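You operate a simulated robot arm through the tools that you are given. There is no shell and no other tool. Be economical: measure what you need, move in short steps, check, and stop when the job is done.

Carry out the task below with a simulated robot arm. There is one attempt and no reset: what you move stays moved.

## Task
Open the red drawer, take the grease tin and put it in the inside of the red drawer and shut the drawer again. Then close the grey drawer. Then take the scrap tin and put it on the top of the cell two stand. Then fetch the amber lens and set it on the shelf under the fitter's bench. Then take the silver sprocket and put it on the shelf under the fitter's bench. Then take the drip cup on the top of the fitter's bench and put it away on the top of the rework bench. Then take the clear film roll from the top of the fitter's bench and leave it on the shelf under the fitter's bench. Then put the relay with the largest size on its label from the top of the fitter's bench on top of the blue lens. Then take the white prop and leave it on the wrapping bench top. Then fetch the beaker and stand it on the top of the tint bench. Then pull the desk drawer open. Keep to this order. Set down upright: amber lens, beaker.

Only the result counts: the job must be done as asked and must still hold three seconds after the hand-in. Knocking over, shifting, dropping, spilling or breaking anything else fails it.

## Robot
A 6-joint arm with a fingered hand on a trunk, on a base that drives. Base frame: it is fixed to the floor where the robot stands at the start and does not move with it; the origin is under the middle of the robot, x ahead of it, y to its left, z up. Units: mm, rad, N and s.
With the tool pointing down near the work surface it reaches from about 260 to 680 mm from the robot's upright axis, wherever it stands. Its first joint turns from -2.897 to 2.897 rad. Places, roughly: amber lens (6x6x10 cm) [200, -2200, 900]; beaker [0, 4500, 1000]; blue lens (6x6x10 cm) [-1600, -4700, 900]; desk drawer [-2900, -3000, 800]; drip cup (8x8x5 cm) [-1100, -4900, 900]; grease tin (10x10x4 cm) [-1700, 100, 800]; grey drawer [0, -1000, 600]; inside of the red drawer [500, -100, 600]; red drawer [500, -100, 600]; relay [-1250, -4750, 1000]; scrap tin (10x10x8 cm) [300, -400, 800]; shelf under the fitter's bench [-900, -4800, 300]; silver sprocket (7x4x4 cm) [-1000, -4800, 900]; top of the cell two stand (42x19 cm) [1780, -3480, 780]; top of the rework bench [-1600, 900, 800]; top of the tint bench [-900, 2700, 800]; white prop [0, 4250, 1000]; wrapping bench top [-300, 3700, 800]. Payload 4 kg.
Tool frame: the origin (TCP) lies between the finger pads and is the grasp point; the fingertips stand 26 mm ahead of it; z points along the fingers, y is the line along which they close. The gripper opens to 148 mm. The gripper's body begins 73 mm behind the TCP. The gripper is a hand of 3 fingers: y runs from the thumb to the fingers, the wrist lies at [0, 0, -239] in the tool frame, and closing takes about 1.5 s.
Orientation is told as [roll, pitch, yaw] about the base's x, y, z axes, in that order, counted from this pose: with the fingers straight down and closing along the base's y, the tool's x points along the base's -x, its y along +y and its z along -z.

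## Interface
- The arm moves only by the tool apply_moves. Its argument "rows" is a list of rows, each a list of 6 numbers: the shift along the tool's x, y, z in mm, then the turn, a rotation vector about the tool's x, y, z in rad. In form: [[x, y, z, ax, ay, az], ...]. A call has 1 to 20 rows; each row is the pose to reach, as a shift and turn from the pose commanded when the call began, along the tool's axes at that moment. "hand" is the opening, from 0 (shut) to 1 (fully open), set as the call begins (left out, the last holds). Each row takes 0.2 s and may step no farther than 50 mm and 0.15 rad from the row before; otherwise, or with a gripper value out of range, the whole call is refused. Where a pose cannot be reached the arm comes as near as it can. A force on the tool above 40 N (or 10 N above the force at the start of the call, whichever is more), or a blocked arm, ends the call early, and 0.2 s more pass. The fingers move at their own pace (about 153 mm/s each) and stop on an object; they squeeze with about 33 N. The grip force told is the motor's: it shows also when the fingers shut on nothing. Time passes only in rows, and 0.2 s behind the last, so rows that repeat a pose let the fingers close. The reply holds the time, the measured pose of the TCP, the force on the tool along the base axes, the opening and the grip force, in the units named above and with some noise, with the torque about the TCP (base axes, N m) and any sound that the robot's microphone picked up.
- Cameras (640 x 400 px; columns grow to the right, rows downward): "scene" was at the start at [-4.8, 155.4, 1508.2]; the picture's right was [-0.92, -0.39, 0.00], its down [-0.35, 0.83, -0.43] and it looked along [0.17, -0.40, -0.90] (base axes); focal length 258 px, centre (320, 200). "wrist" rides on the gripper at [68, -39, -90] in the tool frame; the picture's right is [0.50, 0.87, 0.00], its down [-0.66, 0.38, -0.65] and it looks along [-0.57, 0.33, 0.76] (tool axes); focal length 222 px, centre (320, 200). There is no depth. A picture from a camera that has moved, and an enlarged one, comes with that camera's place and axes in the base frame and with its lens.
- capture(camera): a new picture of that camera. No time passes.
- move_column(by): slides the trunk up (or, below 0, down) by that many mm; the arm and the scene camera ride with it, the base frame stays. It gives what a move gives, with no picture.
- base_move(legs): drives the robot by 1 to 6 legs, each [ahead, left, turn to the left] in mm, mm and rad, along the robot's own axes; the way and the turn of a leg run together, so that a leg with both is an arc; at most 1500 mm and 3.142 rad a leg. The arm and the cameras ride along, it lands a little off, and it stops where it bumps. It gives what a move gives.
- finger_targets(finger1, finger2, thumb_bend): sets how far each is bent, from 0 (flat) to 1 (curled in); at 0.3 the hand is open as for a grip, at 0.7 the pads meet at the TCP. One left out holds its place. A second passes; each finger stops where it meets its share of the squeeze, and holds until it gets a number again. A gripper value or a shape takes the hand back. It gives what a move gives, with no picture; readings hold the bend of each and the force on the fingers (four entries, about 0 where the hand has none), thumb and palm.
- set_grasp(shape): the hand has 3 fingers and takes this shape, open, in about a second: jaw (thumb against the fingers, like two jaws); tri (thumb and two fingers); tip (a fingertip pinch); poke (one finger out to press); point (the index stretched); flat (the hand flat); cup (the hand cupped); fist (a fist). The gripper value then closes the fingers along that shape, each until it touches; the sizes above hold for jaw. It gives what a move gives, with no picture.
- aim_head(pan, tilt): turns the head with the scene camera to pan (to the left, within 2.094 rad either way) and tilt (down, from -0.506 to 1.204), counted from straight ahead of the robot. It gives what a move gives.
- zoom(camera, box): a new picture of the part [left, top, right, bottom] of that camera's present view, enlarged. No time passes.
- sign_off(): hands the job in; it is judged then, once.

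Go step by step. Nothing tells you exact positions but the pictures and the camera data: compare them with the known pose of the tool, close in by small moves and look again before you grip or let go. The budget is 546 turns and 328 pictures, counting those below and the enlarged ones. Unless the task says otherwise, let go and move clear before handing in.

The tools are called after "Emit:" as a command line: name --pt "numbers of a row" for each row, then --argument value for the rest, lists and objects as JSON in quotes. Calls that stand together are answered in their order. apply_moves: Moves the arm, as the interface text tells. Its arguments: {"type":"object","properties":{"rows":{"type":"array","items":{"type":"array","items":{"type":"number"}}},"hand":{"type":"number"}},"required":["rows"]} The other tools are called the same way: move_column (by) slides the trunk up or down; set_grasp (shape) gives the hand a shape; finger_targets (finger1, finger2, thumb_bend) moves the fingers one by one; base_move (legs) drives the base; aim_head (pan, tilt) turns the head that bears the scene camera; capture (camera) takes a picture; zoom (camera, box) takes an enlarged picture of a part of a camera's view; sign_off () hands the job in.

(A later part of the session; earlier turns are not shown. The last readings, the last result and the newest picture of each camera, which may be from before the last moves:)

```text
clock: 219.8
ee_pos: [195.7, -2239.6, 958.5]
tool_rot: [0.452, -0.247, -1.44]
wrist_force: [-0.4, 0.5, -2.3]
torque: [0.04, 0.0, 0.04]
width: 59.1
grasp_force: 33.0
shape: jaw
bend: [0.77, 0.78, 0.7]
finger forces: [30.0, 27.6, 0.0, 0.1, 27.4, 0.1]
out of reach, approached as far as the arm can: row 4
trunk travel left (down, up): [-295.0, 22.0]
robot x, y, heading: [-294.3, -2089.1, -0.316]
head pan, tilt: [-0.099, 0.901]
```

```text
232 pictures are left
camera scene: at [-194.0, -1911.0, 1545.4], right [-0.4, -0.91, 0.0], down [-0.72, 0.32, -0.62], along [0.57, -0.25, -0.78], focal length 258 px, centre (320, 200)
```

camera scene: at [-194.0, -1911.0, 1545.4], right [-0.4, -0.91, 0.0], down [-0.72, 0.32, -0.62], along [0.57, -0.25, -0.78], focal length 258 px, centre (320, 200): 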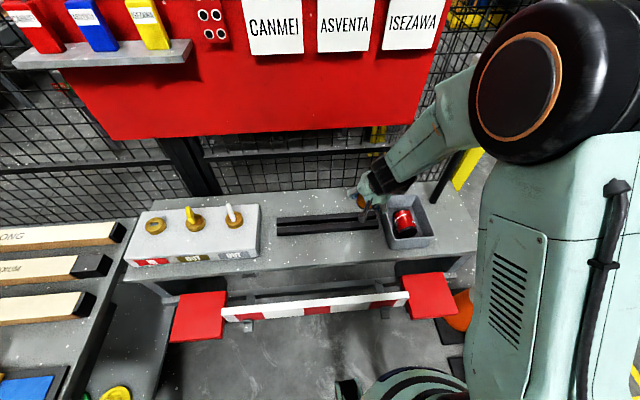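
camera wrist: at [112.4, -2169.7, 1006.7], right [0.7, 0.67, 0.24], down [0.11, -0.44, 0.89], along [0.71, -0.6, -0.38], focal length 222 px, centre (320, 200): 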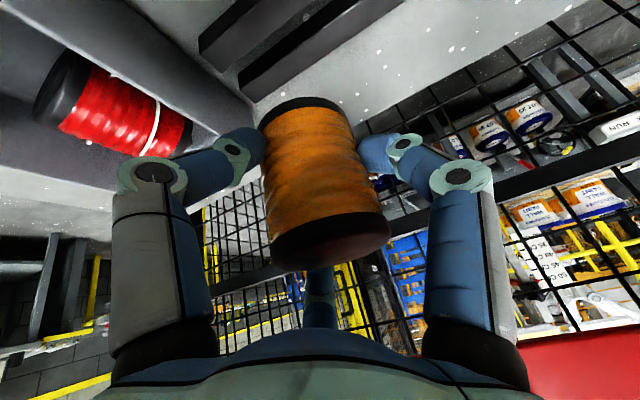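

Lens is lifted cleanly; bars and tray are undisturbed. Drive to the fitter's bench.

Emit:
base_move --legs '[[-500, 0, 0], [0, -1480, 0], [0, 0, -1.59], [250, 600, 0]]'

Emit:
aim_head --pan 0 --tilt 0.5

Emit:
capture --camera "scene"

```text
clock: 236.7
ee_pos: [-847.6, -4254.9, 959.6]
tool_rot: [0.449, -0.246, -2.997]
wrist_force: [-0.2, -0.1, -1.5]
torque: [-0.01, -0.02, -0.01]
width: 59.1
grasp_force: 33.5
shape: jaw
bend: [0.77, 0.78, 0.7]
finger forces: [29.9, 27.5, 0.1, 0.0, 27.2, 0.1]
trunk travel left (down, up): [-295.0, 22.0]
robot x, y, heading: [-705.7, -3753.6, -1.87]
head pan, tilt: [-0.099, 0.901]
```

```text
clock: 237.6
ee_pos: [-847.9, -4254.7, 960.2]
tool_rot: [0.451, -0.248, -2.996]
wrist_force: [0.4, -0.2, -1.7]
torque: [0.01, 0.0, 0.0]
width: 58.9
grasp_force: 32.9
shape: jaw
bend: [0.77, 0.78, 0.7]
finger forces: [29.9, 27.4, 0.1, 0.0, 27.2, 0.1]
trunk travel left (down, up): [-295.0, 22.0]
robot x, y, heading: [-706.8, -3755.6, -1.868]
head pan, tilt: [0.0, 0.499]
```

```text
231 pictures are left
camera scene: at [-525.0, -3875.0, 1579.2], right [-0.96, 0.3, 0.0], down [0.14, 0.46, -0.88], along [-0.26, -0.84, -0.48], focal length 258 px, centre (320, 200)
```

scene: 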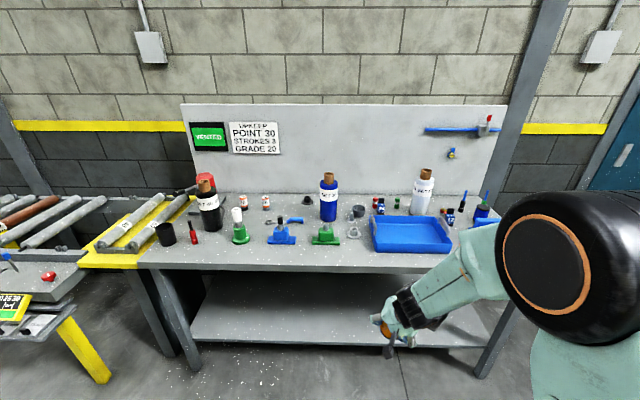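

The shelf under the bench is open in front. I'll lower the arm here, well in front of the bench, then drive in.

Emit:
move_column --by -290

Emit:
apply_moves --pt "10 -17 35 0 0 0" --pt "19 -34 70 0 0 0" --pt "29 -51 105 0 0 0" --pt "38 -68 140 0 0 0" --pt "48 -85 175 0 0 0"

Emit:
capture --camera "scene"

Emit:
capture --camera "wrist"

```text
clock: 240.5
ee_pos: [-846.7, -4254.8, 670.0]
tool_rot: [0.451, -0.25, -2.995]
wrist_force: [0.9, -0.1, -1.2]
torque: [0.02, 0.01, 0.03]
width: 58.8
grasp_force: 33.3
shape: jaw
bend: [0.77, 0.78, 0.7]
finger forces: [29.8, 27.4, 0.0, 0.0, 27.2, 0.0]
trunk travel left (down, up): [-5.0, 312.0]
robot x, y, heading: [-703.2, -3758.1, -1.872]
head pan, tilt: [0.0, 0.499]
```

```text
clock: 241.7
ee_pos: [-849.5, -4253.7, 470.7]
tool_rot: [0.452, -0.247, -3.0]
wrist_force: [-0.4, 0.7, -1.8]
torque: [0.01, -0.02, 0.0]
width: 58.6
grasp_force: 33.6
shape: jaw
bend: [0.77, 0.78, 0.7]
finger forces: [29.8, 27.5, 0.0, 0.0, 27.4, 0.1]
trunk travel left (down, up): [-5.0, 312.0]
robot x, y, heading: [-708.2, -3756.6, -1.871]
head pan, tilt: [0.0, 0.499]
```

```text
230 pictures are left
camera scene: at [-540.8, -3926.3, 1283.7], right [-0.96, 0.3, 0.0], down [0.14, 0.46, -0.88], along [-0.26, -0.84, -0.48], focal length 258 px, centre (320, 200)
```

scene: 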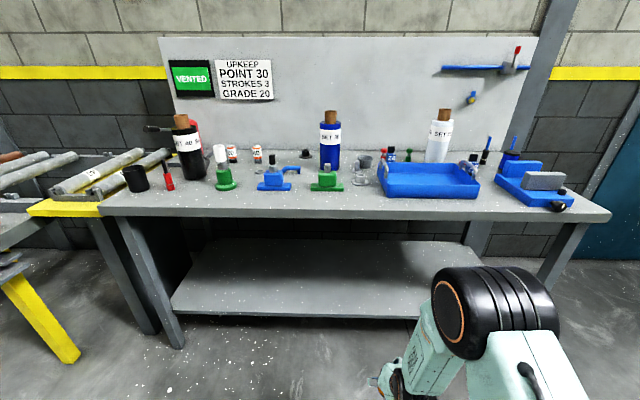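

```text
229 pictures are left
camera wrist: at [-778.4, -4169.0, 518.1], right [0.68, -0.69, 0.24], down [-0.44, -0.12, 0.89], along [-0.58, -0.72, -0.38], focal length 222 px, centre (320, 200)
```

wrist: 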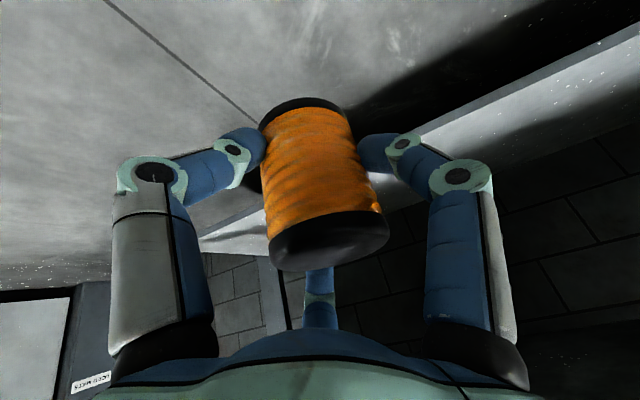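

Reach is fine down here. Lower to just above shelf height and drive in slowly.

Emit:
apply_moves --pt "8 -15 31 0 0 0" --pt "16 -28 58 0 0 0"

Emit:
base_move --legs '[[340, 0, -0.015]]'

Emit:
aim_head --pan -0.1 --tilt 0.9

Emit:
capture --camera "scene"

Emit:
capture --camera "wrist"

```text
clock: 242.3
ee_pos: [-848.9, -4254.9, 404.1]
tool_rot: [0.453, -0.249, -2.995]
wrist_force: [-0.7, 0.2, -2.1]
torque: [0.02, 0.01, -0.04]
width: 58.7
grasp_force: 33.1
shape: jaw
bend: [0.77, 0.78, 0.7]
finger forces: [29.9, 27.5, 0.0, 0.0, 27.3, 0.0]
trunk travel left (down, up): [-5.0, 312.0]
robot x, y, heading: [-705.5, -3753.4, -1.873]
head pan, tilt: [0.0, 0.499]
```

```text
clock: 244.5
ee_pos: [-959.9, -4573.9, 403.4]
tool_rot: [0.451, -0.247, -3.014]
wrist_force: [0.6, -0.4, -0.7]
torque: [0.01, -0.02, -0.01]
width: 58.7
grasp_force: 33.3
shape: jaw
bend: [0.77, 0.78, 0.7]
finger forces: [29.9, 27.3, 0.1, 0.0, 27.3, 0.0]
trunk travel left (down, up): [-5.0, 312.0]
robot x, y, heading: [-805.5, -4081.5, -1.892]
head pan, tilt: [0.0, 0.499]
```

```text
clock: 245.4
ee_pos: [-959.8, -4573.8, 404.0]
tool_rot: [0.45, -0.248, -3.014]
wrist_force: [0.6, -0.1, -1.1]
torque: [-0.03, 0.05, 0.02]
width: 58.5
grasp_force: 33.4
shape: jaw
bend: [0.77, 0.78, 0.7]
finger forces: [29.8, 27.4, 0.0, 0.0, 27.3, 0.0]
trunk travel left (down, up): [-5.0, 312.0]
robot x, y, heading: [-808.6, -4075.8, -1.888]
head pan, tilt: [-0.099, 0.901]
```

```text
228 pictures are left
camera scene: at [-648.5, -4233.7, 1249.9], right [-0.91, 0.4, 0.0], down [0.32, 0.72, -0.62], along [-0.25, -0.57, -0.78], focal length 258 px, centre (320, 200)
```

scene: 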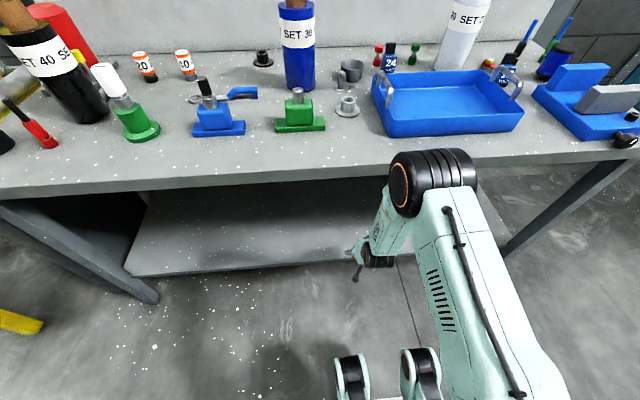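

```text
227 pictures are left
camera wrist: at [-888.5, -4490.2, 450.8], right [0.67, -0.7, 0.24], down [-0.44, -0.11, 0.89], along [-0.6, -0.7, -0.38], focal length 222 px, centre (320, 200)
```

wrist: 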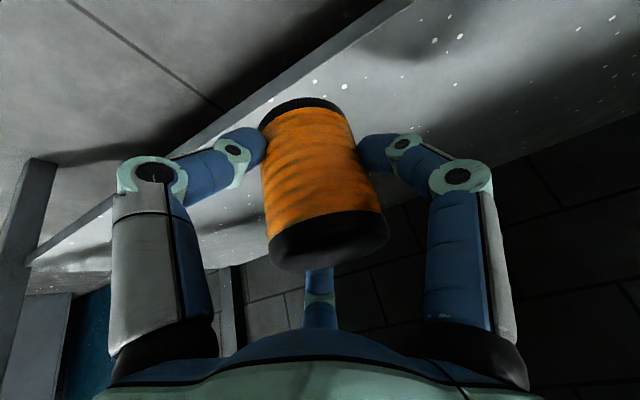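

The forearm will come near the bench's edge, so I'll place the lens about 65 mm in from the shelf edge. Advance 95 mm.

Emit:
base_move --legs '[[95, 0, 0]]'

Emit:
capture --camera "scene"

Emit:
capture --camera "wrist"

```text
clock: 246.5
ee_pos: [-978.9, -4633.8, 401.8]
tool_rot: [0.437, -0.243, -3.01]
wrist_force: [-0.8, 0.1, -1.4]
torque: [0.0, 0.01, -0.03]
width: 58.3
grasp_force: 33.2
shape: jaw
bend: [0.77, 0.78, 0.7]
finger forces: [30.5, 28.1, 0.0, 0.1, 28.4, 0.0]
trunk travel left (down, up): [-5.0, 312.0]
robot x, y, heading: [-831.7, -4154.5, -1.882]
head pan, tilt: [-0.099, 0.901]
stopped in leg 1: the robot was blocked; the commanded pose is now the measured one
```

```text
226 pictures are left
camera scene: at [-669.6, -4298.1, 1250.9], right [-0.92, 0.4, 0.0], down [0.31, 0.71, -0.63], along [-0.25, -0.58, -0.78], focal length 258 px, centre (320, 200)
```

scene: 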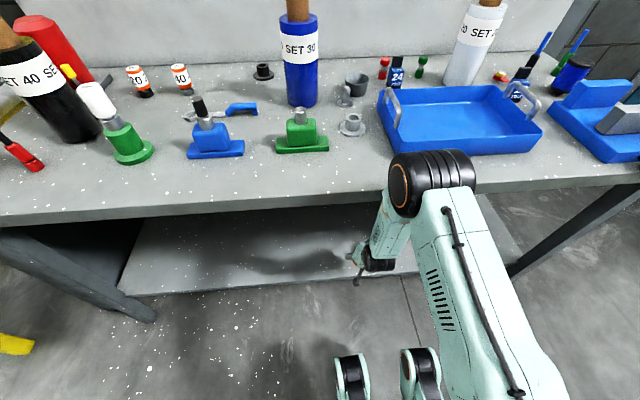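

```text
225 pictures are left
camera wrist: at [-907.9, -4551.5, 450.6], right [0.67, -0.7, 0.24], down [-0.44, -0.13, 0.89], along [-0.59, -0.7, -0.4], focal length 222 px, centre (320, 200)
```

wrist: 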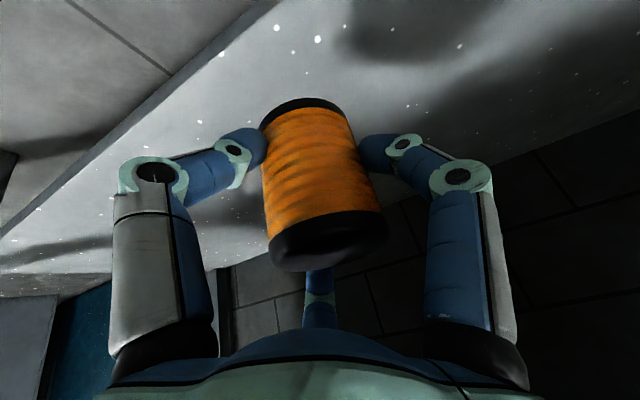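

The forearm met the bench edge. Back off, extend the arm farther (flatter forearm) and re-enter.

Emit:
base_move --legs '[[-150, 0, 0]]'

Emit:
apply_moves --pt "-17 31 19 0 0 0" --pt "-34 61 38 0 0 0" --pt "-52 92 57 0 0 0" --pt "-60 108 66 0 0 0"

Emit:
capture --camera "scene"

Emit:
capture --camera "wrist"

```text
clock: 247.9
ee_pos: [-933.5, -4495.8, 395.2]
tool_rot: [0.426, -0.237, -3.003]
wrist_force: [0.0, -0.1, -1.9]
torque: [-0.03, 0.01, -0.03]
width: 58.2
grasp_force: 33.5
shape: jaw
bend: [0.77, 0.78, 0.7]
finger forces: [30.6, 28.3, 0.0, 0.0, 28.3, 0.1]
trunk travel left (down, up): [-5.0, 312.0]
robot x, y, heading: [-790.0, -4012.7, -1.883]
head pan, tilt: [-0.099, 0.901]
```

```text
clock: 248.9
ee_pos: [-977.3, -4629.6, 393.5]
tool_rot: [0.427, -0.237, -3.005]
wrist_force: [0.1, 0.4, -1.2]
torque: [0.04, -0.01, -0.03]
width: 58.4
grasp_force: 32.1
shape: jaw
bend: [0.77, 0.78, 0.7]
finger forces: [29.9, 27.7, 0.1, 0.0, 27.8, 0.0]
trunk travel left (down, up): [-5.0, 312.0]
robot x, y, heading: [-787.2, -4012.3, -1.884]
head pan, tilt: [-0.099, 0.901]
```

```text
224 pictures are left
camera scene: at [-626.9, -4167.6, 1249.8], right [-0.92, 0.4, 0.0], down [0.31, 0.72, -0.62], along [-0.25, -0.57, -0.78], focal length 258 px, centre (320, 200)
```

scene: 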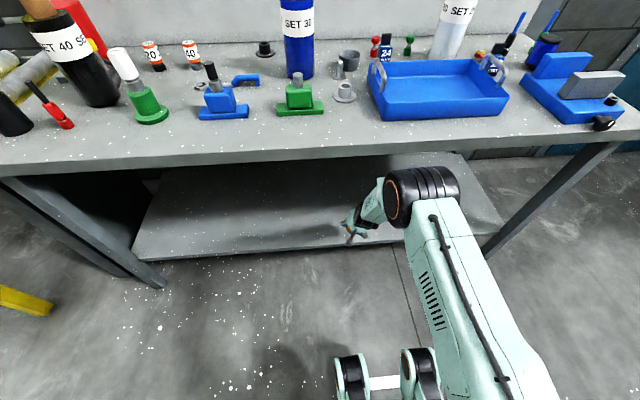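

```text
223 pictures are left
camera wrist: at [-906.1, -4547.1, 444.1], right [0.67, -0.7, 0.23], down [-0.45, -0.14, 0.88], along [-0.59, -0.7, -0.41], focal length 222 px, centre (320, 200)
```

wrist: 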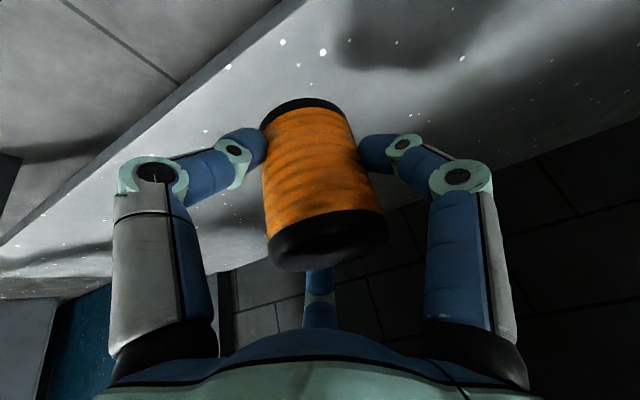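

Now the forearm is well back from the bench edge. Advance 60 mm and level the lens's small tilt, then look.

Emit:
base_move --legs '[[60, 0, 0]]'

Emit:
apply_moves --pt "1 -2 4 -0.022 -0.012 0" --pt "4 -6 13 -0.022 -0.012 0" --pt "6 -10 22 -0.022 -0.012 0"

Emit:
capture --camera "wrist"

```text
clock: 249.9
ee_pos: [-994.7, -4686.3, 395.0]
tool_rot: [0.427, -0.238, -3.003]
wrist_force: [-0.5, 0.0, -1.4]
torque: [0.01, -0.02, -0.02]
width: 57.9
grasp_force: 33.1
shape: jaw
bend: [0.77, 0.78, 0.7]
finger forces: [30.0, 27.7, 0.0, 0.1, 27.8, 0.0]
trunk travel left (down, up): [-5.0, 312.0]
robot x, y, heading: [-804.4, -4069.6, -1.883]
head pan, tilt: [-0.099, 0.901]
```

```text
clock: 250.7
ee_pos: [-993.6, -4686.8, 369.0]
tool_rot: [0.45, -0.248, -3.009]
wrist_force: [0.4, -0.3, -1.9]
torque: [-0.03, -0.01, -0.01]
width: 58.1
grasp_force: 33.7
shape: jaw
bend: [0.77, 0.78, 0.7]
finger forces: [29.9, 27.7, 0.0, 0.0, 27.7, 0.0]
trunk travel left (down, up): [-5.0, 312.0]
robot x, y, heading: [-807.0, -4073.0, -1.883]
head pan, tilt: [-0.099, 0.901]
```

```text
222 pictures are left
camera wrist: at [-923.2, -4603.0, 416.6], right [0.68, -0.7, 0.24], down [-0.44, -0.12, 0.89], along [-0.59, -0.71, -0.38], focal length 222 px, centre (320, 200)
```

wrist: 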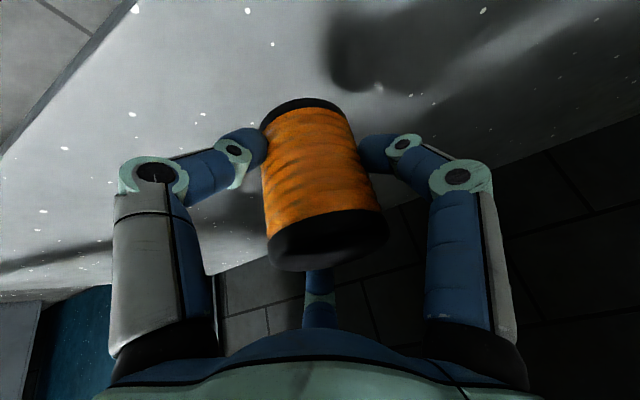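

Emit:
apply_moves --pt "1.2 -2.1 4.4 0 0 0" --pt "2.4 -4.2 8.8 0 0 0" --pt "3.6 -6.3 13.2 0 0 0" --pt "4.8 -8.4 17.6 0 0 0" --pt "6 -10.5 22 0 0 0" --pt "7.2 -12.6 26.4 0 0 0" --pt "8.4 -14.7 30.8 0 0 0" --pt "9.6 -16.8 35.2 0 0 0" --pt "10.8 -18.9 39.6 0 0 0"

Emit:
capture --camera "wrist"

```text
clock: 252.7
ee_pos: [-995.7, -4687.3, 324.1]
tool_rot: [0.448, -0.247, -3.009]
wrist_force: [0.2, 0.2, -1.3]
torque: [-0.02, -0.05, 0.02]
width: 58.5
grasp_force: 32.4
shape: jaw
bend: [0.77, 0.78, 0.7]
finger forces: [29.9, 27.6, 0.0, 0.0, 27.6, 0.1]
trunk travel left (down, up): [-5.0, 312.0]
robot x, y, heading: [-807.3, -4070.2, -1.884]
head pan, tilt: [-0.099, 0.901]
```

```text
221 pictures are left
camera wrist: at [-924.1, -4603.1, 371.3], right [0.68, -0.7, 0.24], down [-0.44, -0.12, 0.89], along [-0.59, -0.71, -0.38], focal length 222 px, centre (320, 200)
```

wrist: 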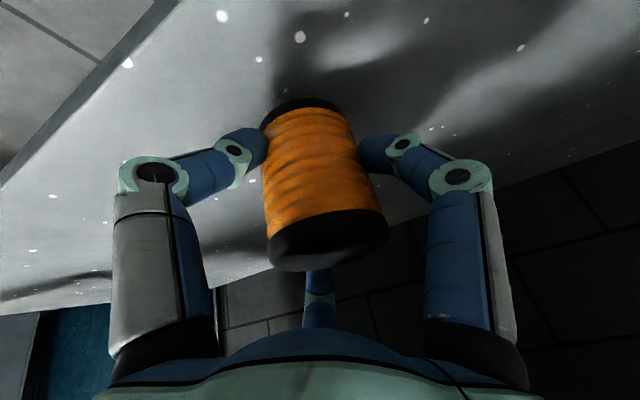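

Emit:
apply_moves --pt "1.2 -2.1 4.4 0 0 0" --pt "2.4 -4.2 8.8 0 0 0" --pt "3.6 -6.3 13.2 0 0 0" --pt "4.8 -8.4 17.6 0 0 0" --pt "6 -10.5 22 0 0 0" --pt "7.2 -12.6 26.4 0 0 0" --pt "8.4 -14.7 30.8 0 0 0" --pt "9.6 -16.8 35.2 0 0 0" --pt "10.8 -18.9 39.6 0 0 0"

Emit:
capture --camera "wrist"

Emit:
capture --camera "scene"

```text
clock: 253.5
ee_pos: [-996.6, -4689.7, 316.6]
tool_rot: [0.461, -0.253, -3.013]
wrist_force: [1.9, 8.2, 23.3]
torque: [0.33, 0.06, -0.03]
width: 59.2
grasp_force: 32.9
shape: jaw
bend: [0.78, 0.78, 0.71]
finger forces: [34.5, 30.8, 0.1, 0.0, 36.1, 0.0]
trunk travel left (down, up): [-5.0, 312.0]
robot x, y, heading: [-806.8, -4072.7, -1.885]
head pan, tilt: [-0.099, 0.901]
stopped in row 3: the force on the tool passed its limit (the readings are from after the stop); the commanded pose is now the measured one
```

```text
220 pictures are left
camera wrist: at [-925.4, -4605.4, 362.7], right [0.68, -0.69, 0.25], down [-0.44, -0.11, 0.89], along [-0.59, -0.71, -0.37], focal length 222 px, centre (320, 200)
```

wrist: 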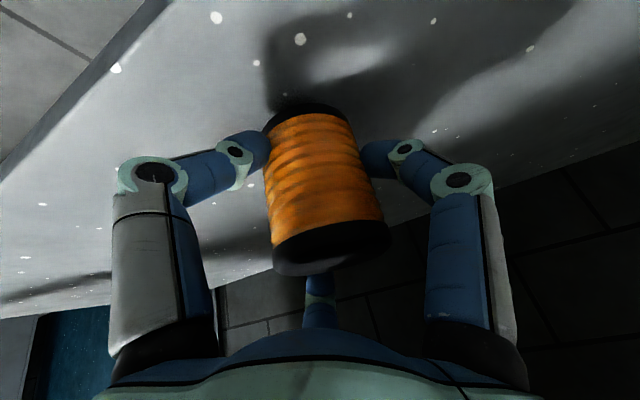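

```text
219 pictures are left
camera scene: at [-644.5, -4222.0, 1250.0], right [-0.92, 0.4, 0.0], down [0.31, 0.72, -0.62], along [-0.25, -0.57, -0.78], focal length 258 px, centre (320, 200)
```

scene: 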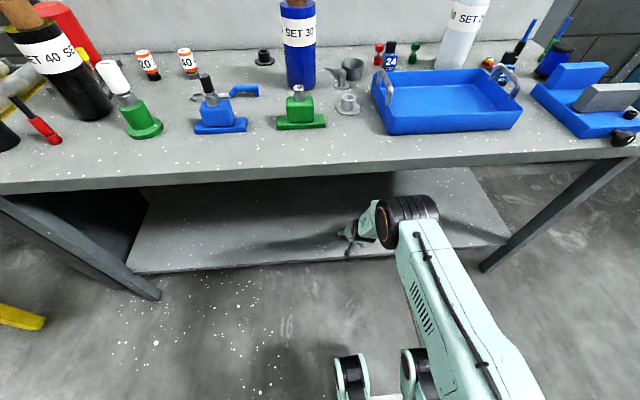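

Lens base has touched the shelf (z≈245). Ease, open, and withdraw along the tool axis.

Emit:
apply_moves --pt "-0.5 0.9 -1.8 0 0 0" --pt "-0.5 0.9 -1.8 0 0 0"

Emit:
apply_moves --pt "0 0 0 0 0 0" --pt "0 0 0 0 0 0" --pt "0 0 0 0 0 0" --pt "0 0 0 0 0 0" --pt "0 0 0 0 0 0" --hand 0.7

Emit:
capture --camera "wrist"

```text
clock: 254.1
ee_pos: [-996.8, -4688.8, 315.6]
tool_rot: [0.457, -0.251, -3.009]
wrist_force: [0.8, 0.3, 18.0]
torque: [-0.07, 0.09, 0.0]
width: 58.6
grasp_force: 33.1
shape: jaw
bend: [0.78, 0.78, 0.71]
finger forces: [34.4, 30.7, 0.1, 0.0, 29.9, 0.1]
trunk travel left (down, up): [-5.0, 312.0]
robot x, y, heading: [-804.0, -4067.9, -1.887]
head pan, tilt: [-0.099, 0.901]
```

```text
clock: 255.3
ee_pos: [-996.4, -4689.4, 314.7]
tool_rot: [0.453, -0.251, -3.01]
wrist_force: [0.1, 0.6, -0.2]
torque: [0.01, -0.02, -0.03]
width: 103.1
grasp_force: 0.0
shape: jaw
bend: [0.28, 0.28, 0.74]
finger forces: [0.0, 0.0, 0.1, 0.1, 0.0, 0.1]
trunk travel left (down, up): [-5.0, 312.0]
robot x, y, heading: [-808.6, -4069.3, -1.883]
head pan, tilt: [-0.099, 0.901]
```

```text
218 pictures are left
camera wrist: at [-925.0, -4604.2, 362.0], right [0.68, -0.7, 0.24], down [-0.44, -0.11, 0.89], along [-0.59, -0.71, -0.38], focal length 222 px, centre (320, 200)
```

wrist: 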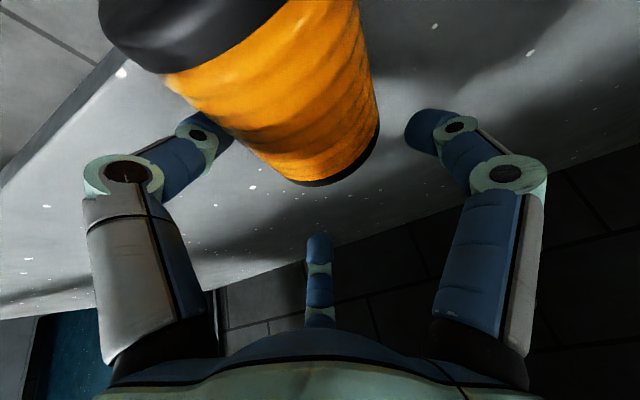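

The lens seems to have tipped toward the hand. Look more closely before moving.

Emit:
zoom --camera "scene" --box '[300, 190, 420, 265]'

Emit:
apply_moves --pt "0 0 0 0 0 0"

Emit:
capture --camera "wrist"

```text
5.33 times, centred on (360, 228) of scene
camera zoom: at [-645.2, -4224.3, 1249.8], right [-0.92, 0.4, 0.0], down [0.31, 0.72, -0.62], along [-0.25, -0.57, -0.78], focal length 1379 px, centre (107, 53)
```

zoom: 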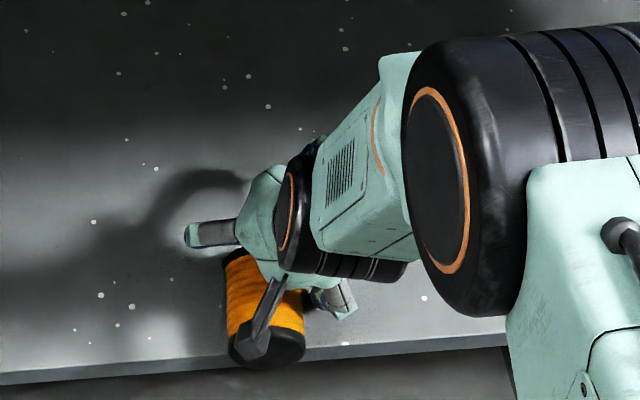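

```text
clock: 255.7
ee_pos: [-995.7, -4687.8, 314.6]
tool_rot: [0.453, -0.252, -3.011]
wrist_force: [-0.5, 0.4, 0.7]
torque: [0.01, 0.02, 0.0]
width: 103.5
grasp_force: 0.1
shape: jaw
bend: [0.28, 0.28, 0.74]
finger forces: [0.0, 0.0, 0.0, 0.1, 0.1, 0.0]
trunk travel left (down, up): [-5.0, 312.0]
robot x, y, heading: [-804.4, -4067.7, -1.882]
head pan, tilt: [-0.099, 0.901]
```

```text
216 pictures are left
camera wrist: at [-925.1, -4604.3, 362.0], right [0.68, -0.7, 0.24], down [-0.44, -0.11, 0.89], along [-0.59, -0.71, -0.38], focal length 222 px, centre (320, 200)
```

wrist: 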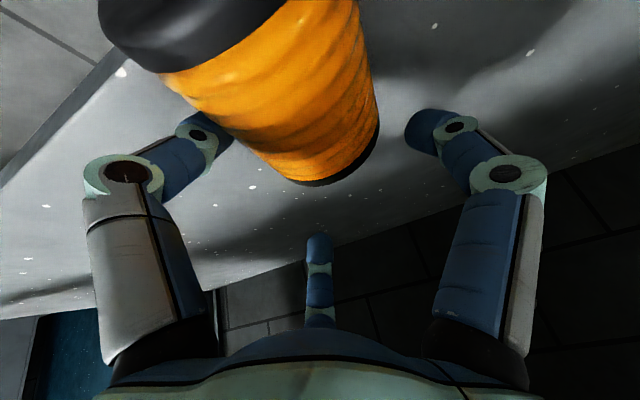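

The lens has toppled onto its side, lying on the shelf with its axis pointing out toward me, ~15 mm from the edge. Withdraw the hand carefully along its axis, then plan an uprighting.

Emit:
apply_moves --pt "0 0 -15 0 0 0" --pt "0 0 -35 0 0 0" --pt "0 0 -60 0 0 0" --pt "0 0 -90 0 0 0" --pt "0 0 -120 0 0 0"

Emit:
capture --camera "wrist"

Emit:
zoom --camera "scene" --box '[300, 190, 420, 265]'

```text
clock: 256.9
ee_pos: [-975.7, -4632.2, 418.4]
tool_rot: [0.456, -0.253, -3.011]
wrist_force: [0.6, -1.0, 0.0]
torque: [0.01, -0.02, 0.03]
width: 103.4
grasp_force: 0.0
shape: jaw
bend: [0.28, 0.28, 0.74]
finger forces: [0.0, 0.0, 0.1, 0.0, 0.0, 0.0]
trunk travel left (down, up): [-5.0, 312.0]
robot x, y, heading: [-806.4, -4070.2, -1.881]
head pan, tilt: [-0.099, 0.901]
```

```text
215 pictures are left
camera wrist: at [-903.5, -4548.2, 466.4], right [0.68, -0.7, 0.24], down [-0.44, -0.11, 0.89], along [-0.59, -0.71, -0.38], focal length 222 px, centre (320, 200)
```

wrist: 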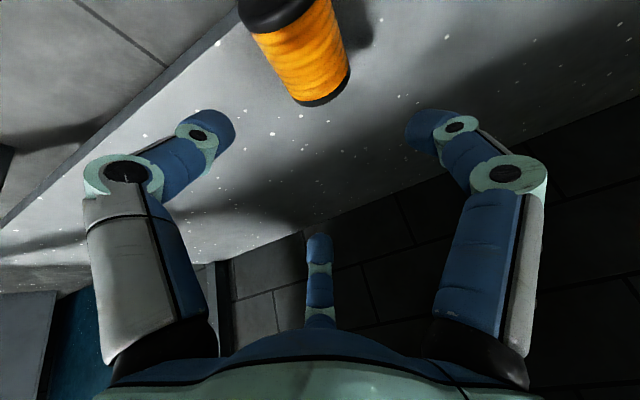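

```text
5.33 times, centred on (360, 228) of scene
camera zoom: at [-645.2, -4224.2, 1249.8], right [-0.92, 0.4, 0.0], down [0.31, 0.72, -0.62], along [-0.25, -0.57, -0.78], focal length 1379 px, centre (107, 53)
```

zoom: 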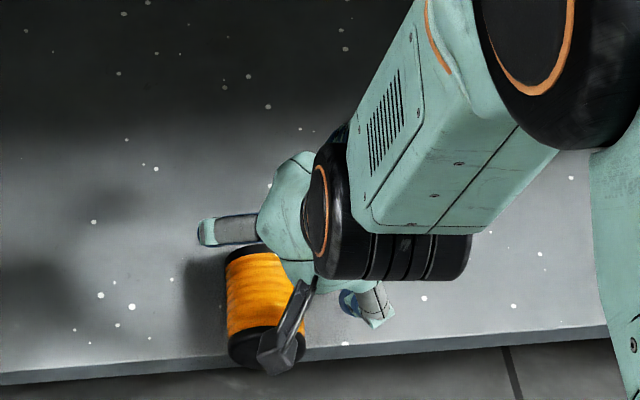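

The lens is lying with its top end toward me. Plan: grip it coaxially from the front with a level hand, then turn the hand down to stand it upright. Back off and turn the hand.

Emit:
base_move --legs '[[-220, 0, 0]]'

Emit:
apply_moves --pt "0 0 0 0.034 -0.061 0.125" --pt "0 0 0 0.069 -0.122 0.25" --pt "0 0 0 0.103 -0.183 0.375" --pt "0 0 0 0.137 -0.244 0.5" --pt "0 0 0 0.171 -0.305 0.625" --pt "0 0 0 0.206 -0.366 0.75" --pt "0 0 0 0.24 -0.427 0.875" --pt "0 0 0 0.274 -0.488 1.0" --pt "0 0 0 0.308 -0.549 1.125" --pt "0 0 0 0.343 -0.61 1.25" --pt "0 0 0 0.377 -0.671 1.375" --hand 0.8

Emit:
capture --camera "wrist"

```text
clock: 258.6
ee_pos: [-907.2, -4424.0, 419.3]
tool_rot: [0.455, -0.253, -3.011]
wrist_force: [-0.6, -0.4, -0.3]
torque: [0.01, 0.02, -0.01]
width: 103.2
grasp_force: 0.0
shape: jaw
bend: [0.28, 0.28, 0.74]
finger forces: [0.0, 0.1, 0.0, 0.0, 0.0, 0.0]
trunk travel left (down, up): [-5.0, 312.0]
robot x, y, heading: [-739.2, -3860.6, -1.878]
head pan, tilt: [-0.099, 0.901]
```

```text
clock: 260.9
ee_pos: [-906.1, -4422.5, 419.1]
tool_rot: [0.465, -0.242, 1.693]
wrist_force: [0.9, 0.3, 0.3]
torque: [0.02, 0.0, 0.01]
width: 118.0
grasp_force: 0.1
shape: jaw
bend: [0.25, 0.25, 0.48]
finger forces: [0.1, 0.0, 0.0, 0.0, 0.0, 0.1]
trunk travel left (down, up): [-5.0, 312.0]
robot x, y, heading: [-738.2, -3860.3, -1.886]
head pan, tilt: [-0.099, 0.901]
```

```text
213 pictures are left
camera wrist: at [-822.3, -4494.3, 465.7], right [-0.7, -0.67, 0.26], down [-0.1, 0.45, 0.89], along [-0.71, 0.59, -0.38], focal length 222 px, centre (320, 200)
```

wrist: 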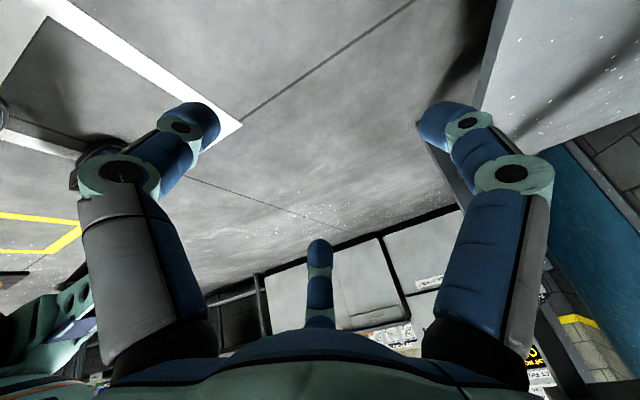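

I turned about the wrong axis (the hand now points sideways). Undo and roll about the tool axis instead with one combined rotation.

Emit:
apply_moves --pt "0 0 0 0.038 0.135 0.025" --pt "0 0 0 0.076 0.27 0.05" --pt "0 0 0 0.113 0.404 0.076" --pt "0 0 0 0.151 0.539 0.101" --pt "0 0 0 0.189 0.674 0.126"

Emit:
capture --camera "wrist"

```text
clock: 262.1
ee_pos: [-911.2, -4421.4, 419.0]
tool_rot: [0.271, 0.432, 1.779]
wrist_force: [2.0, -1.6, 0.4]
torque: [0.11, 0.14, -0.04]
width: 118.3
grasp_force: 0.0
shape: jaw
bend: [0.25, 0.25, 0.48]
finger forces: [0.1, 0.0, 0.0, 0.0, 0.0, 0.0]
trunk travel left (down, up): [-5.0, 312.0]
robot x, y, heading: [-736.6, -3860.2, -1.884]
head pan, tilt: [-0.099, 0.901]
```

```text
212 pictures are left
camera wrist: at [-843.1, -4437.3, 518.0], right [-0.74, -0.52, 0.42], down [-0.37, 0.84, 0.39], along [-0.56, 0.13, -0.82], focal length 222 px, centre (320, 200)
```

wrist: 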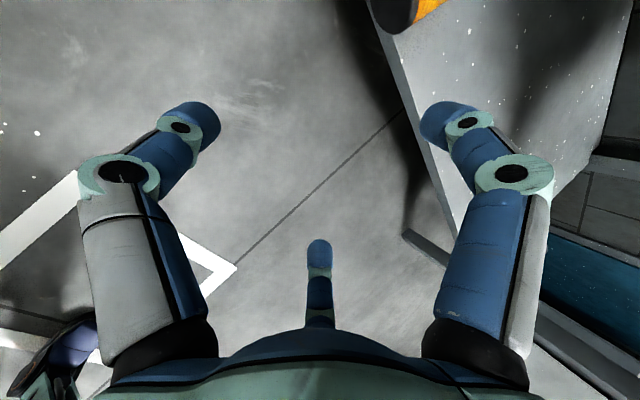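

Now tilt the hand to level.

Emit:
apply_moves --pt "0 0 0 -0.061 0.12 0" --pt "0 0 0 -0.122 0.24 0" --pt "0 0 0 -0.183 0.359 0" --pt "0 0 0 -0.244 0.479 0" --pt "0 0 0 -0.306 0.599 0" --pt "0 0 0 -0.367 0.719 0" --pt "0 0 0 -0.428 0.838 0" --pt "0 0 0 -0.489 0.958 0"

Emit:
capture --camera "wrist"

Emit:
capture --camera "scene"

```text
clock: 263.9
ee_pos: [-907.1, -4423.7, 419.1]
tool_rot: [1.606, 1.065, 2.88]
wrist_force: [-0.4, -0.1, -0.4]
torque: [0.02, -0.01, -0.01]
width: 118.2
grasp_force: 0.1
shape: jaw
bend: [0.25, 0.25, 0.48]
finger forces: [0.1, 0.0, 0.0, 0.0, 0.0, 0.1]
trunk travel left (down, up): [-5.0, 312.0]
robot x, y, heading: [-737.9, -3859.8, -1.879]
head pan, tilt: [-0.099, 0.901]
```

```text
211 pictures are left
camera wrist: at [-816.7, -4356.1, 459.5], right [-0.49, 0.16, 0.86], down [-0.43, 0.81, -0.4], along [-0.76, -0.57, -0.33], focal length 222 px, centre (320, 200)
```

wrist: 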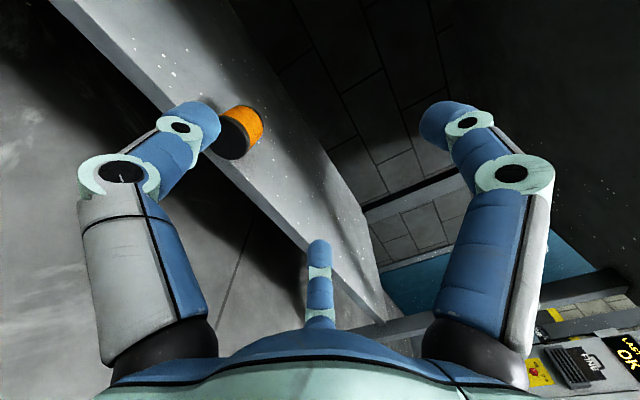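

```text
210 pictures are left
camera scene: at [-577.7, -4015.2, 1249.8], right [-0.92, 0.4, 0.0], down [0.31, 0.72, -0.62], along [-0.25, -0.57, -0.78], focal length 258 px, centre (320, 200)
```

scene: 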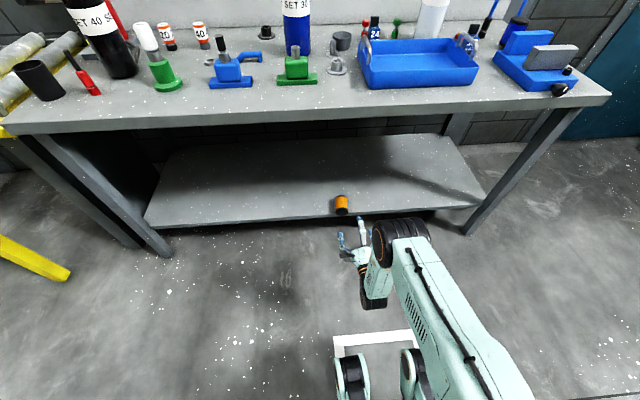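

Level hand works. Zoom on the lying lens for a fix.

Emit:
zoom --camera "scene" --box '[300, 170, 400, 232]'

Emit:
zoom --camera "wrist" --box '[160, 60, 320, 160]'

```text
6.40 times, centred on (350, 201) of scene
camera zoom: at [-577.7, -4015.2, 1249.8], right [-0.92, 0.4, 0.0], down [0.31, 0.72, -0.62], along [-0.25, -0.57, -0.78], focal length 1654 px, centre (128, 194)
```

zoom: 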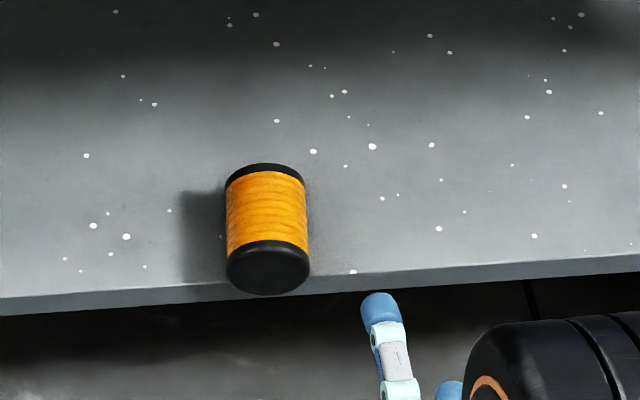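

```text
4.00 times, centred on (240, 110) of wrist
camera zoom: at [-816.7, -4356.1, 459.5], right [-0.49, 0.16, 0.86], down [-0.43, 0.81, -0.4], along [-0.76, -0.57, -0.33], focal length 888 px, centre (640, 560)
```

zoom: 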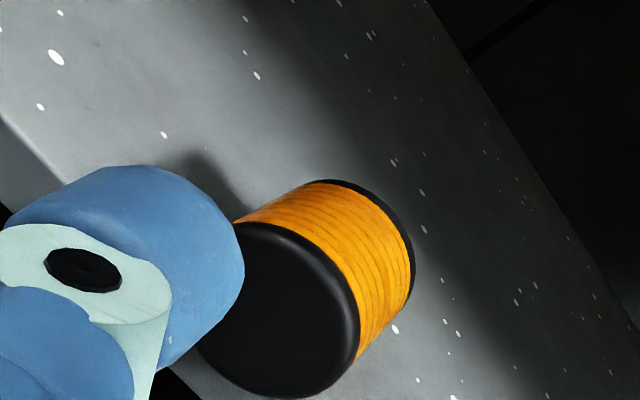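

The lens' front face is at about (-957, -4630), axis turned ~0.16 rad to the right of mine. Lower and line up, and drive forward 115 mm to a pre-grasp pose.

Emit:
apply_moves --pt "-29 -24 0 -0.035 -0.02 0" --pt "-57 -48 0 -0.07 -0.039 0" --pt "-86 -72 0 -0.105 -0.059 0" --pt "-115 -95 0 -0.141 -0.078 0"

Emit:
base_move --legs '[[115, 0, 0]]'

Emit:
capture --camera "wrist"

Emit:
capture --camera "scene"

```text
clock: 264.9
ee_pos: [-881.0, -4433.1, 271.6]
tool_rot: [1.601, 1.069, 2.714]
wrist_force: [0.7, -0.4, 0.6]
torque: [0.02, 0.02, -0.01]
width: 118.3
grasp_force: 0.1
shape: jaw
bend: [0.25, 0.25, 0.48]
finger forces: [0.0, 0.0, 0.1, 0.1, 0.0, 0.0]
trunk travel left (down, up): [-5.0, 312.0]
robot x, y, heading: [-740.9, -3857.4, -1.884]
head pan, tilt: [-0.099, 0.901]
```

```text
clock: 266.2
ee_pos: [-915.2, -4542.0, 272.1]
tool_rot: [1.598, 1.068, 2.713]
wrist_force: [0.3, 1.1, 0.5]
torque: [-0.04, 0.02, 0.0]
width: 118.3
grasp_force: 0.0
shape: jaw
bend: [0.25, 0.25, 0.48]
finger forces: [0.0, 0.1, 0.0, 0.0, 0.0, 0.0]
trunk travel left (down, up): [-5.0, 312.0]
robot x, y, heading: [-773.5, -3971.6, -1.885]
head pan, tilt: [-0.099, 0.901]
```

```text
207 pictures are left
camera wrist: at [-815.6, -4489.3, 312.7], right [-0.46, 0.24, 0.86], down [-0.3, 0.87, -0.4], along [-0.84, -0.44, -0.33], focal length 222 px, centre (320, 200)
```

wrist: 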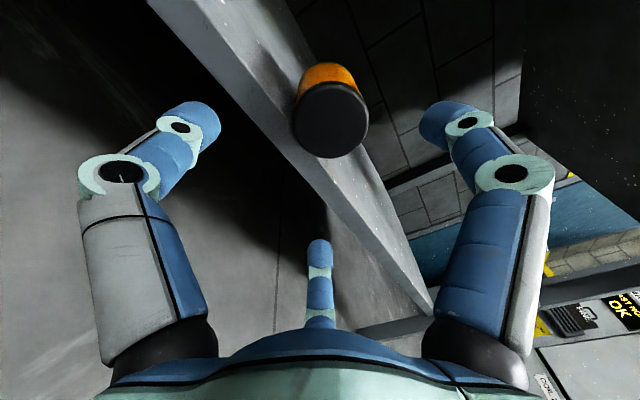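

```text
206 pictures are left
camera scene: at [-612.6, -4123.7, 1249.8], right [-0.92, 0.4, 0.0], down [0.31, 0.72, -0.62], along [-0.25, -0.57, -0.78], focal length 258 px, centre (320, 200)
```

scene: 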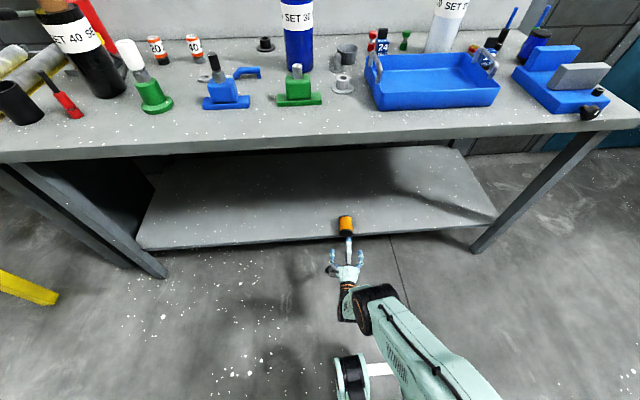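

Nearly lined up; raise ~10 mm, narrow the fingers, and approach in two stages.

Emit:
apply_moves --pt "4 5 0 0 0 0" --pt "7 9 0 0 0 0" --pt "7 9 25 0 0 0" --pt "7 9 50 0 0 0" --pt "7 9 75 0 0 0" --hand 0.45

Emit:
capture --camera "wrist"

Emit:
zoom --camera "scene" --box '[290, 190, 410, 265]'

```text
clock: 267.4
ee_pos: [-951.6, -4606.7, 285.6]
tool_rot: [1.596, 1.068, 2.71]
wrist_force: [1.3, 0.6, -0.2]
torque: [0.0, -0.02, -0.01]
width: 67.0
grasp_force: 0.0
shape: jaw
bend: [0.39, 0.39, 0.7]
finger forces: [0.0, 0.0, 0.1, 0.1, 0.0, 0.0]
trunk travel left (down, up): [-5.0, 312.0]
robot x, y, heading: [-777.9, -3972.2, -1.883]
head pan, tilt: [-0.099, 0.901]
```

```text
205 pictures are left
camera wrist: at [-852.5, -4554.3, 326.8], right [-0.46, 0.24, 0.86], down [-0.3, 0.87, -0.4], along [-0.84, -0.44, -0.33], focal length 222 px, centre (320, 200)
```

wrist: 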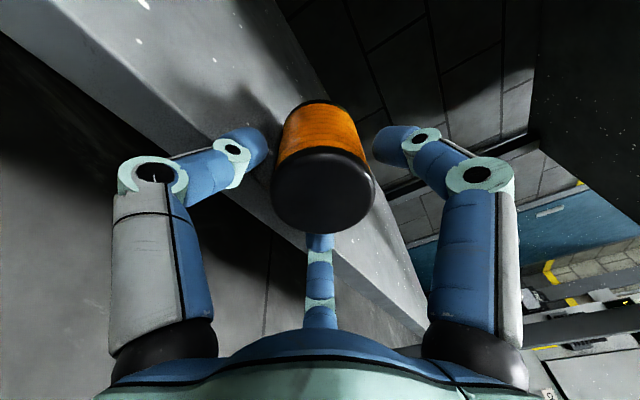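

```text
5.33 times, centred on (350, 228) of scene
camera zoom: at [-612.7, -4123.7, 1249.8], right [-0.92, 0.4, 0.0], down [0.31, 0.72, -0.62], along [-0.25, -0.57, -0.78], focal length 1379 px, centre (160, 53)
```

zoom: 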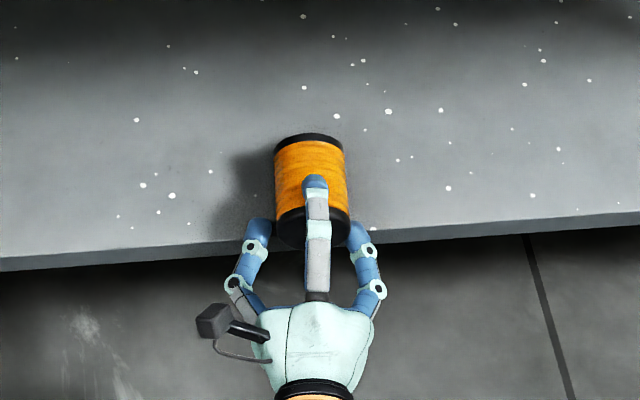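

Emit:
apply_moves --pt "0 0 8 0 0 0" --pt "0 0 16 0 0 0" --pt "0 0 24 0 0 0"

Emit:
zoom --camera "scene" --box '[290, 190, 410, 265]'

Emit:
capture --camera "wrist"

```text
clock: 268.2
ee_pos: [-959.6, -4616.9, 293.3]
tool_rot: [1.596, 1.068, 2.711]
wrist_force: [0.8, 0.1, 0.0]
torque: [0.0, -0.03, 0.01]
width: 67.1
grasp_force: 0.2
shape: jaw
bend: [0.39, 0.39, 0.7]
finger forces: [0.0, 0.0, 0.0, 0.0, 0.0, 0.1]
out of reach, approached as far as the arm can: row 1, 2, 3
trunk travel left (down, up): [-5.0, 312.0]
robot x, y, heading: [-774.2, -3970.9, -1.881]
head pan, tilt: [-0.099, 0.901]
```

```text
5.33 times, centred on (350, 228) of scene
camera zoom: at [-612.6, -4123.7, 1249.8], right [-0.92, 0.4, 0.0], down [0.31, 0.72, -0.62], along [-0.25, -0.57, -0.78], focal length 1379 px, centre (160, 53)
```

zoom: 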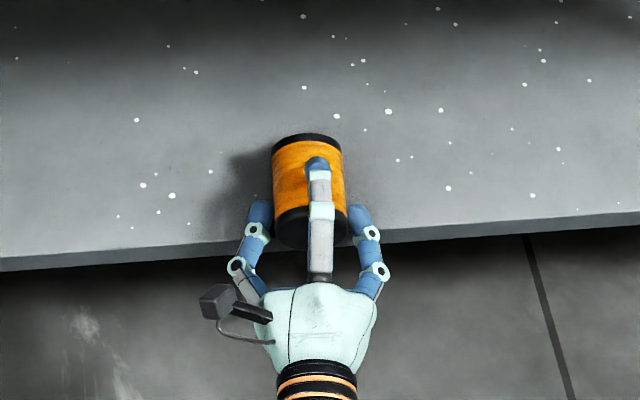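

```text
202 pictures are left
camera wrist: at [-859.3, -4564.2, 334.2], right [-0.46, 0.24, 0.86], down [-0.3, 0.87, -0.4], along [-0.84, -0.44, -0.33], focal length 222 px, centre (320, 200)
```

wrist: 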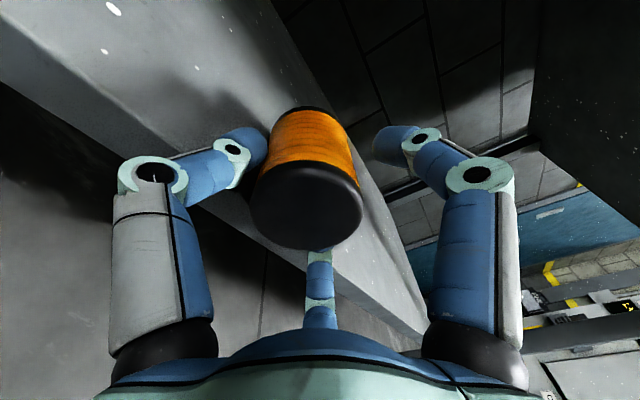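

Emit:
apply_moves --pt "-4 -7 0 0 0 0"

Emit:
base_move --legs '[[14, 0, 0]]'

Emit:
capture --camera "wrist"

Emit:
zoom --camera "scene" --box '[290, 190, 410, 265]'

```text
clock: 268.6
ee_pos: [-955.3, -4614.6, 289.8]
tool_rot: [1.594, 1.068, 2.71]
wrist_force: [-0.3, -0.3, -0.1]
torque: [-0.02, 0.03, -0.03]
width: 67.0
grasp_force: 0.1
shape: jaw
bend: [0.39, 0.39, 0.7]
finger forces: [0.0, 0.2, 0.0, 0.0, 0.0, 0.1]
out of reach, approached as far as the arm can: row 1
trunk travel left (down, up): [-5.0, 312.0]
robot x, y, heading: [-772.7, -3967.8, -1.886]
head pan, tilt: [-0.099, 0.901]
```

```text
clock: 269.3
ee_pos: [-959.8, -4627.0, 291.9]
tool_rot: [1.593, 1.068, 2.71]
wrist_force: [-0.6, -0.7, 0.7]
torque: [-0.01, 0.03, -0.01]
width: 66.5
grasp_force: 0.1
shape: jaw
bend: [0.39, 0.39, 0.7]
finger forces: [0.0, 1.2, 0.1, 0.1, 0.1, 0.0]
trunk travel left (down, up): [-5.0, 312.0]
robot x, y, heading: [-776.9, -3984.3, -1.882]
head pan, tilt: [-0.099, 0.901]
```

```text
201 pictures are left
camera wrist: at [-859.2, -4575.8, 332.3], right [-0.46, 0.24, 0.86], down [-0.3, 0.87, -0.4], along [-0.84, -0.44, -0.33], focal length 222 px, centre (320, 200)
```

wrist: 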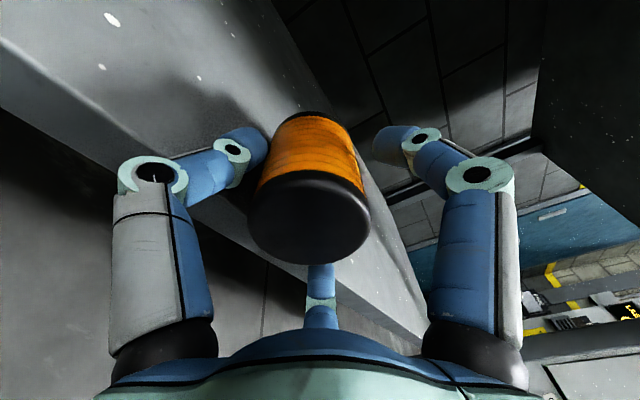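

```text
5.33 times, centred on (350, 228) of scene
camera zoom: at [-616.8, -4136.9, 1249.8], right [-0.92, 0.4, 0.0], down [0.31, 0.72, -0.62], along [-0.25, -0.57, -0.78], focal length 1379 px, centre (160, 53)
```

zoom: 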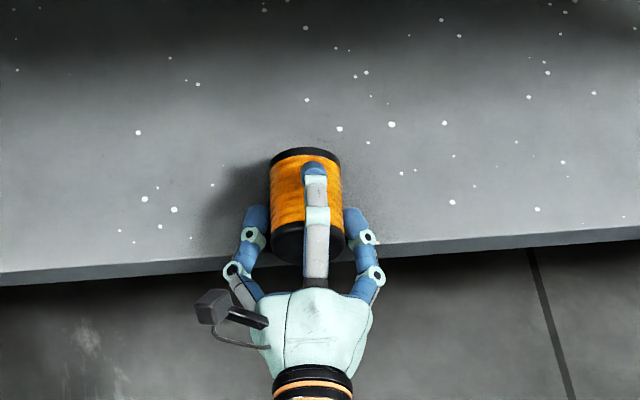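

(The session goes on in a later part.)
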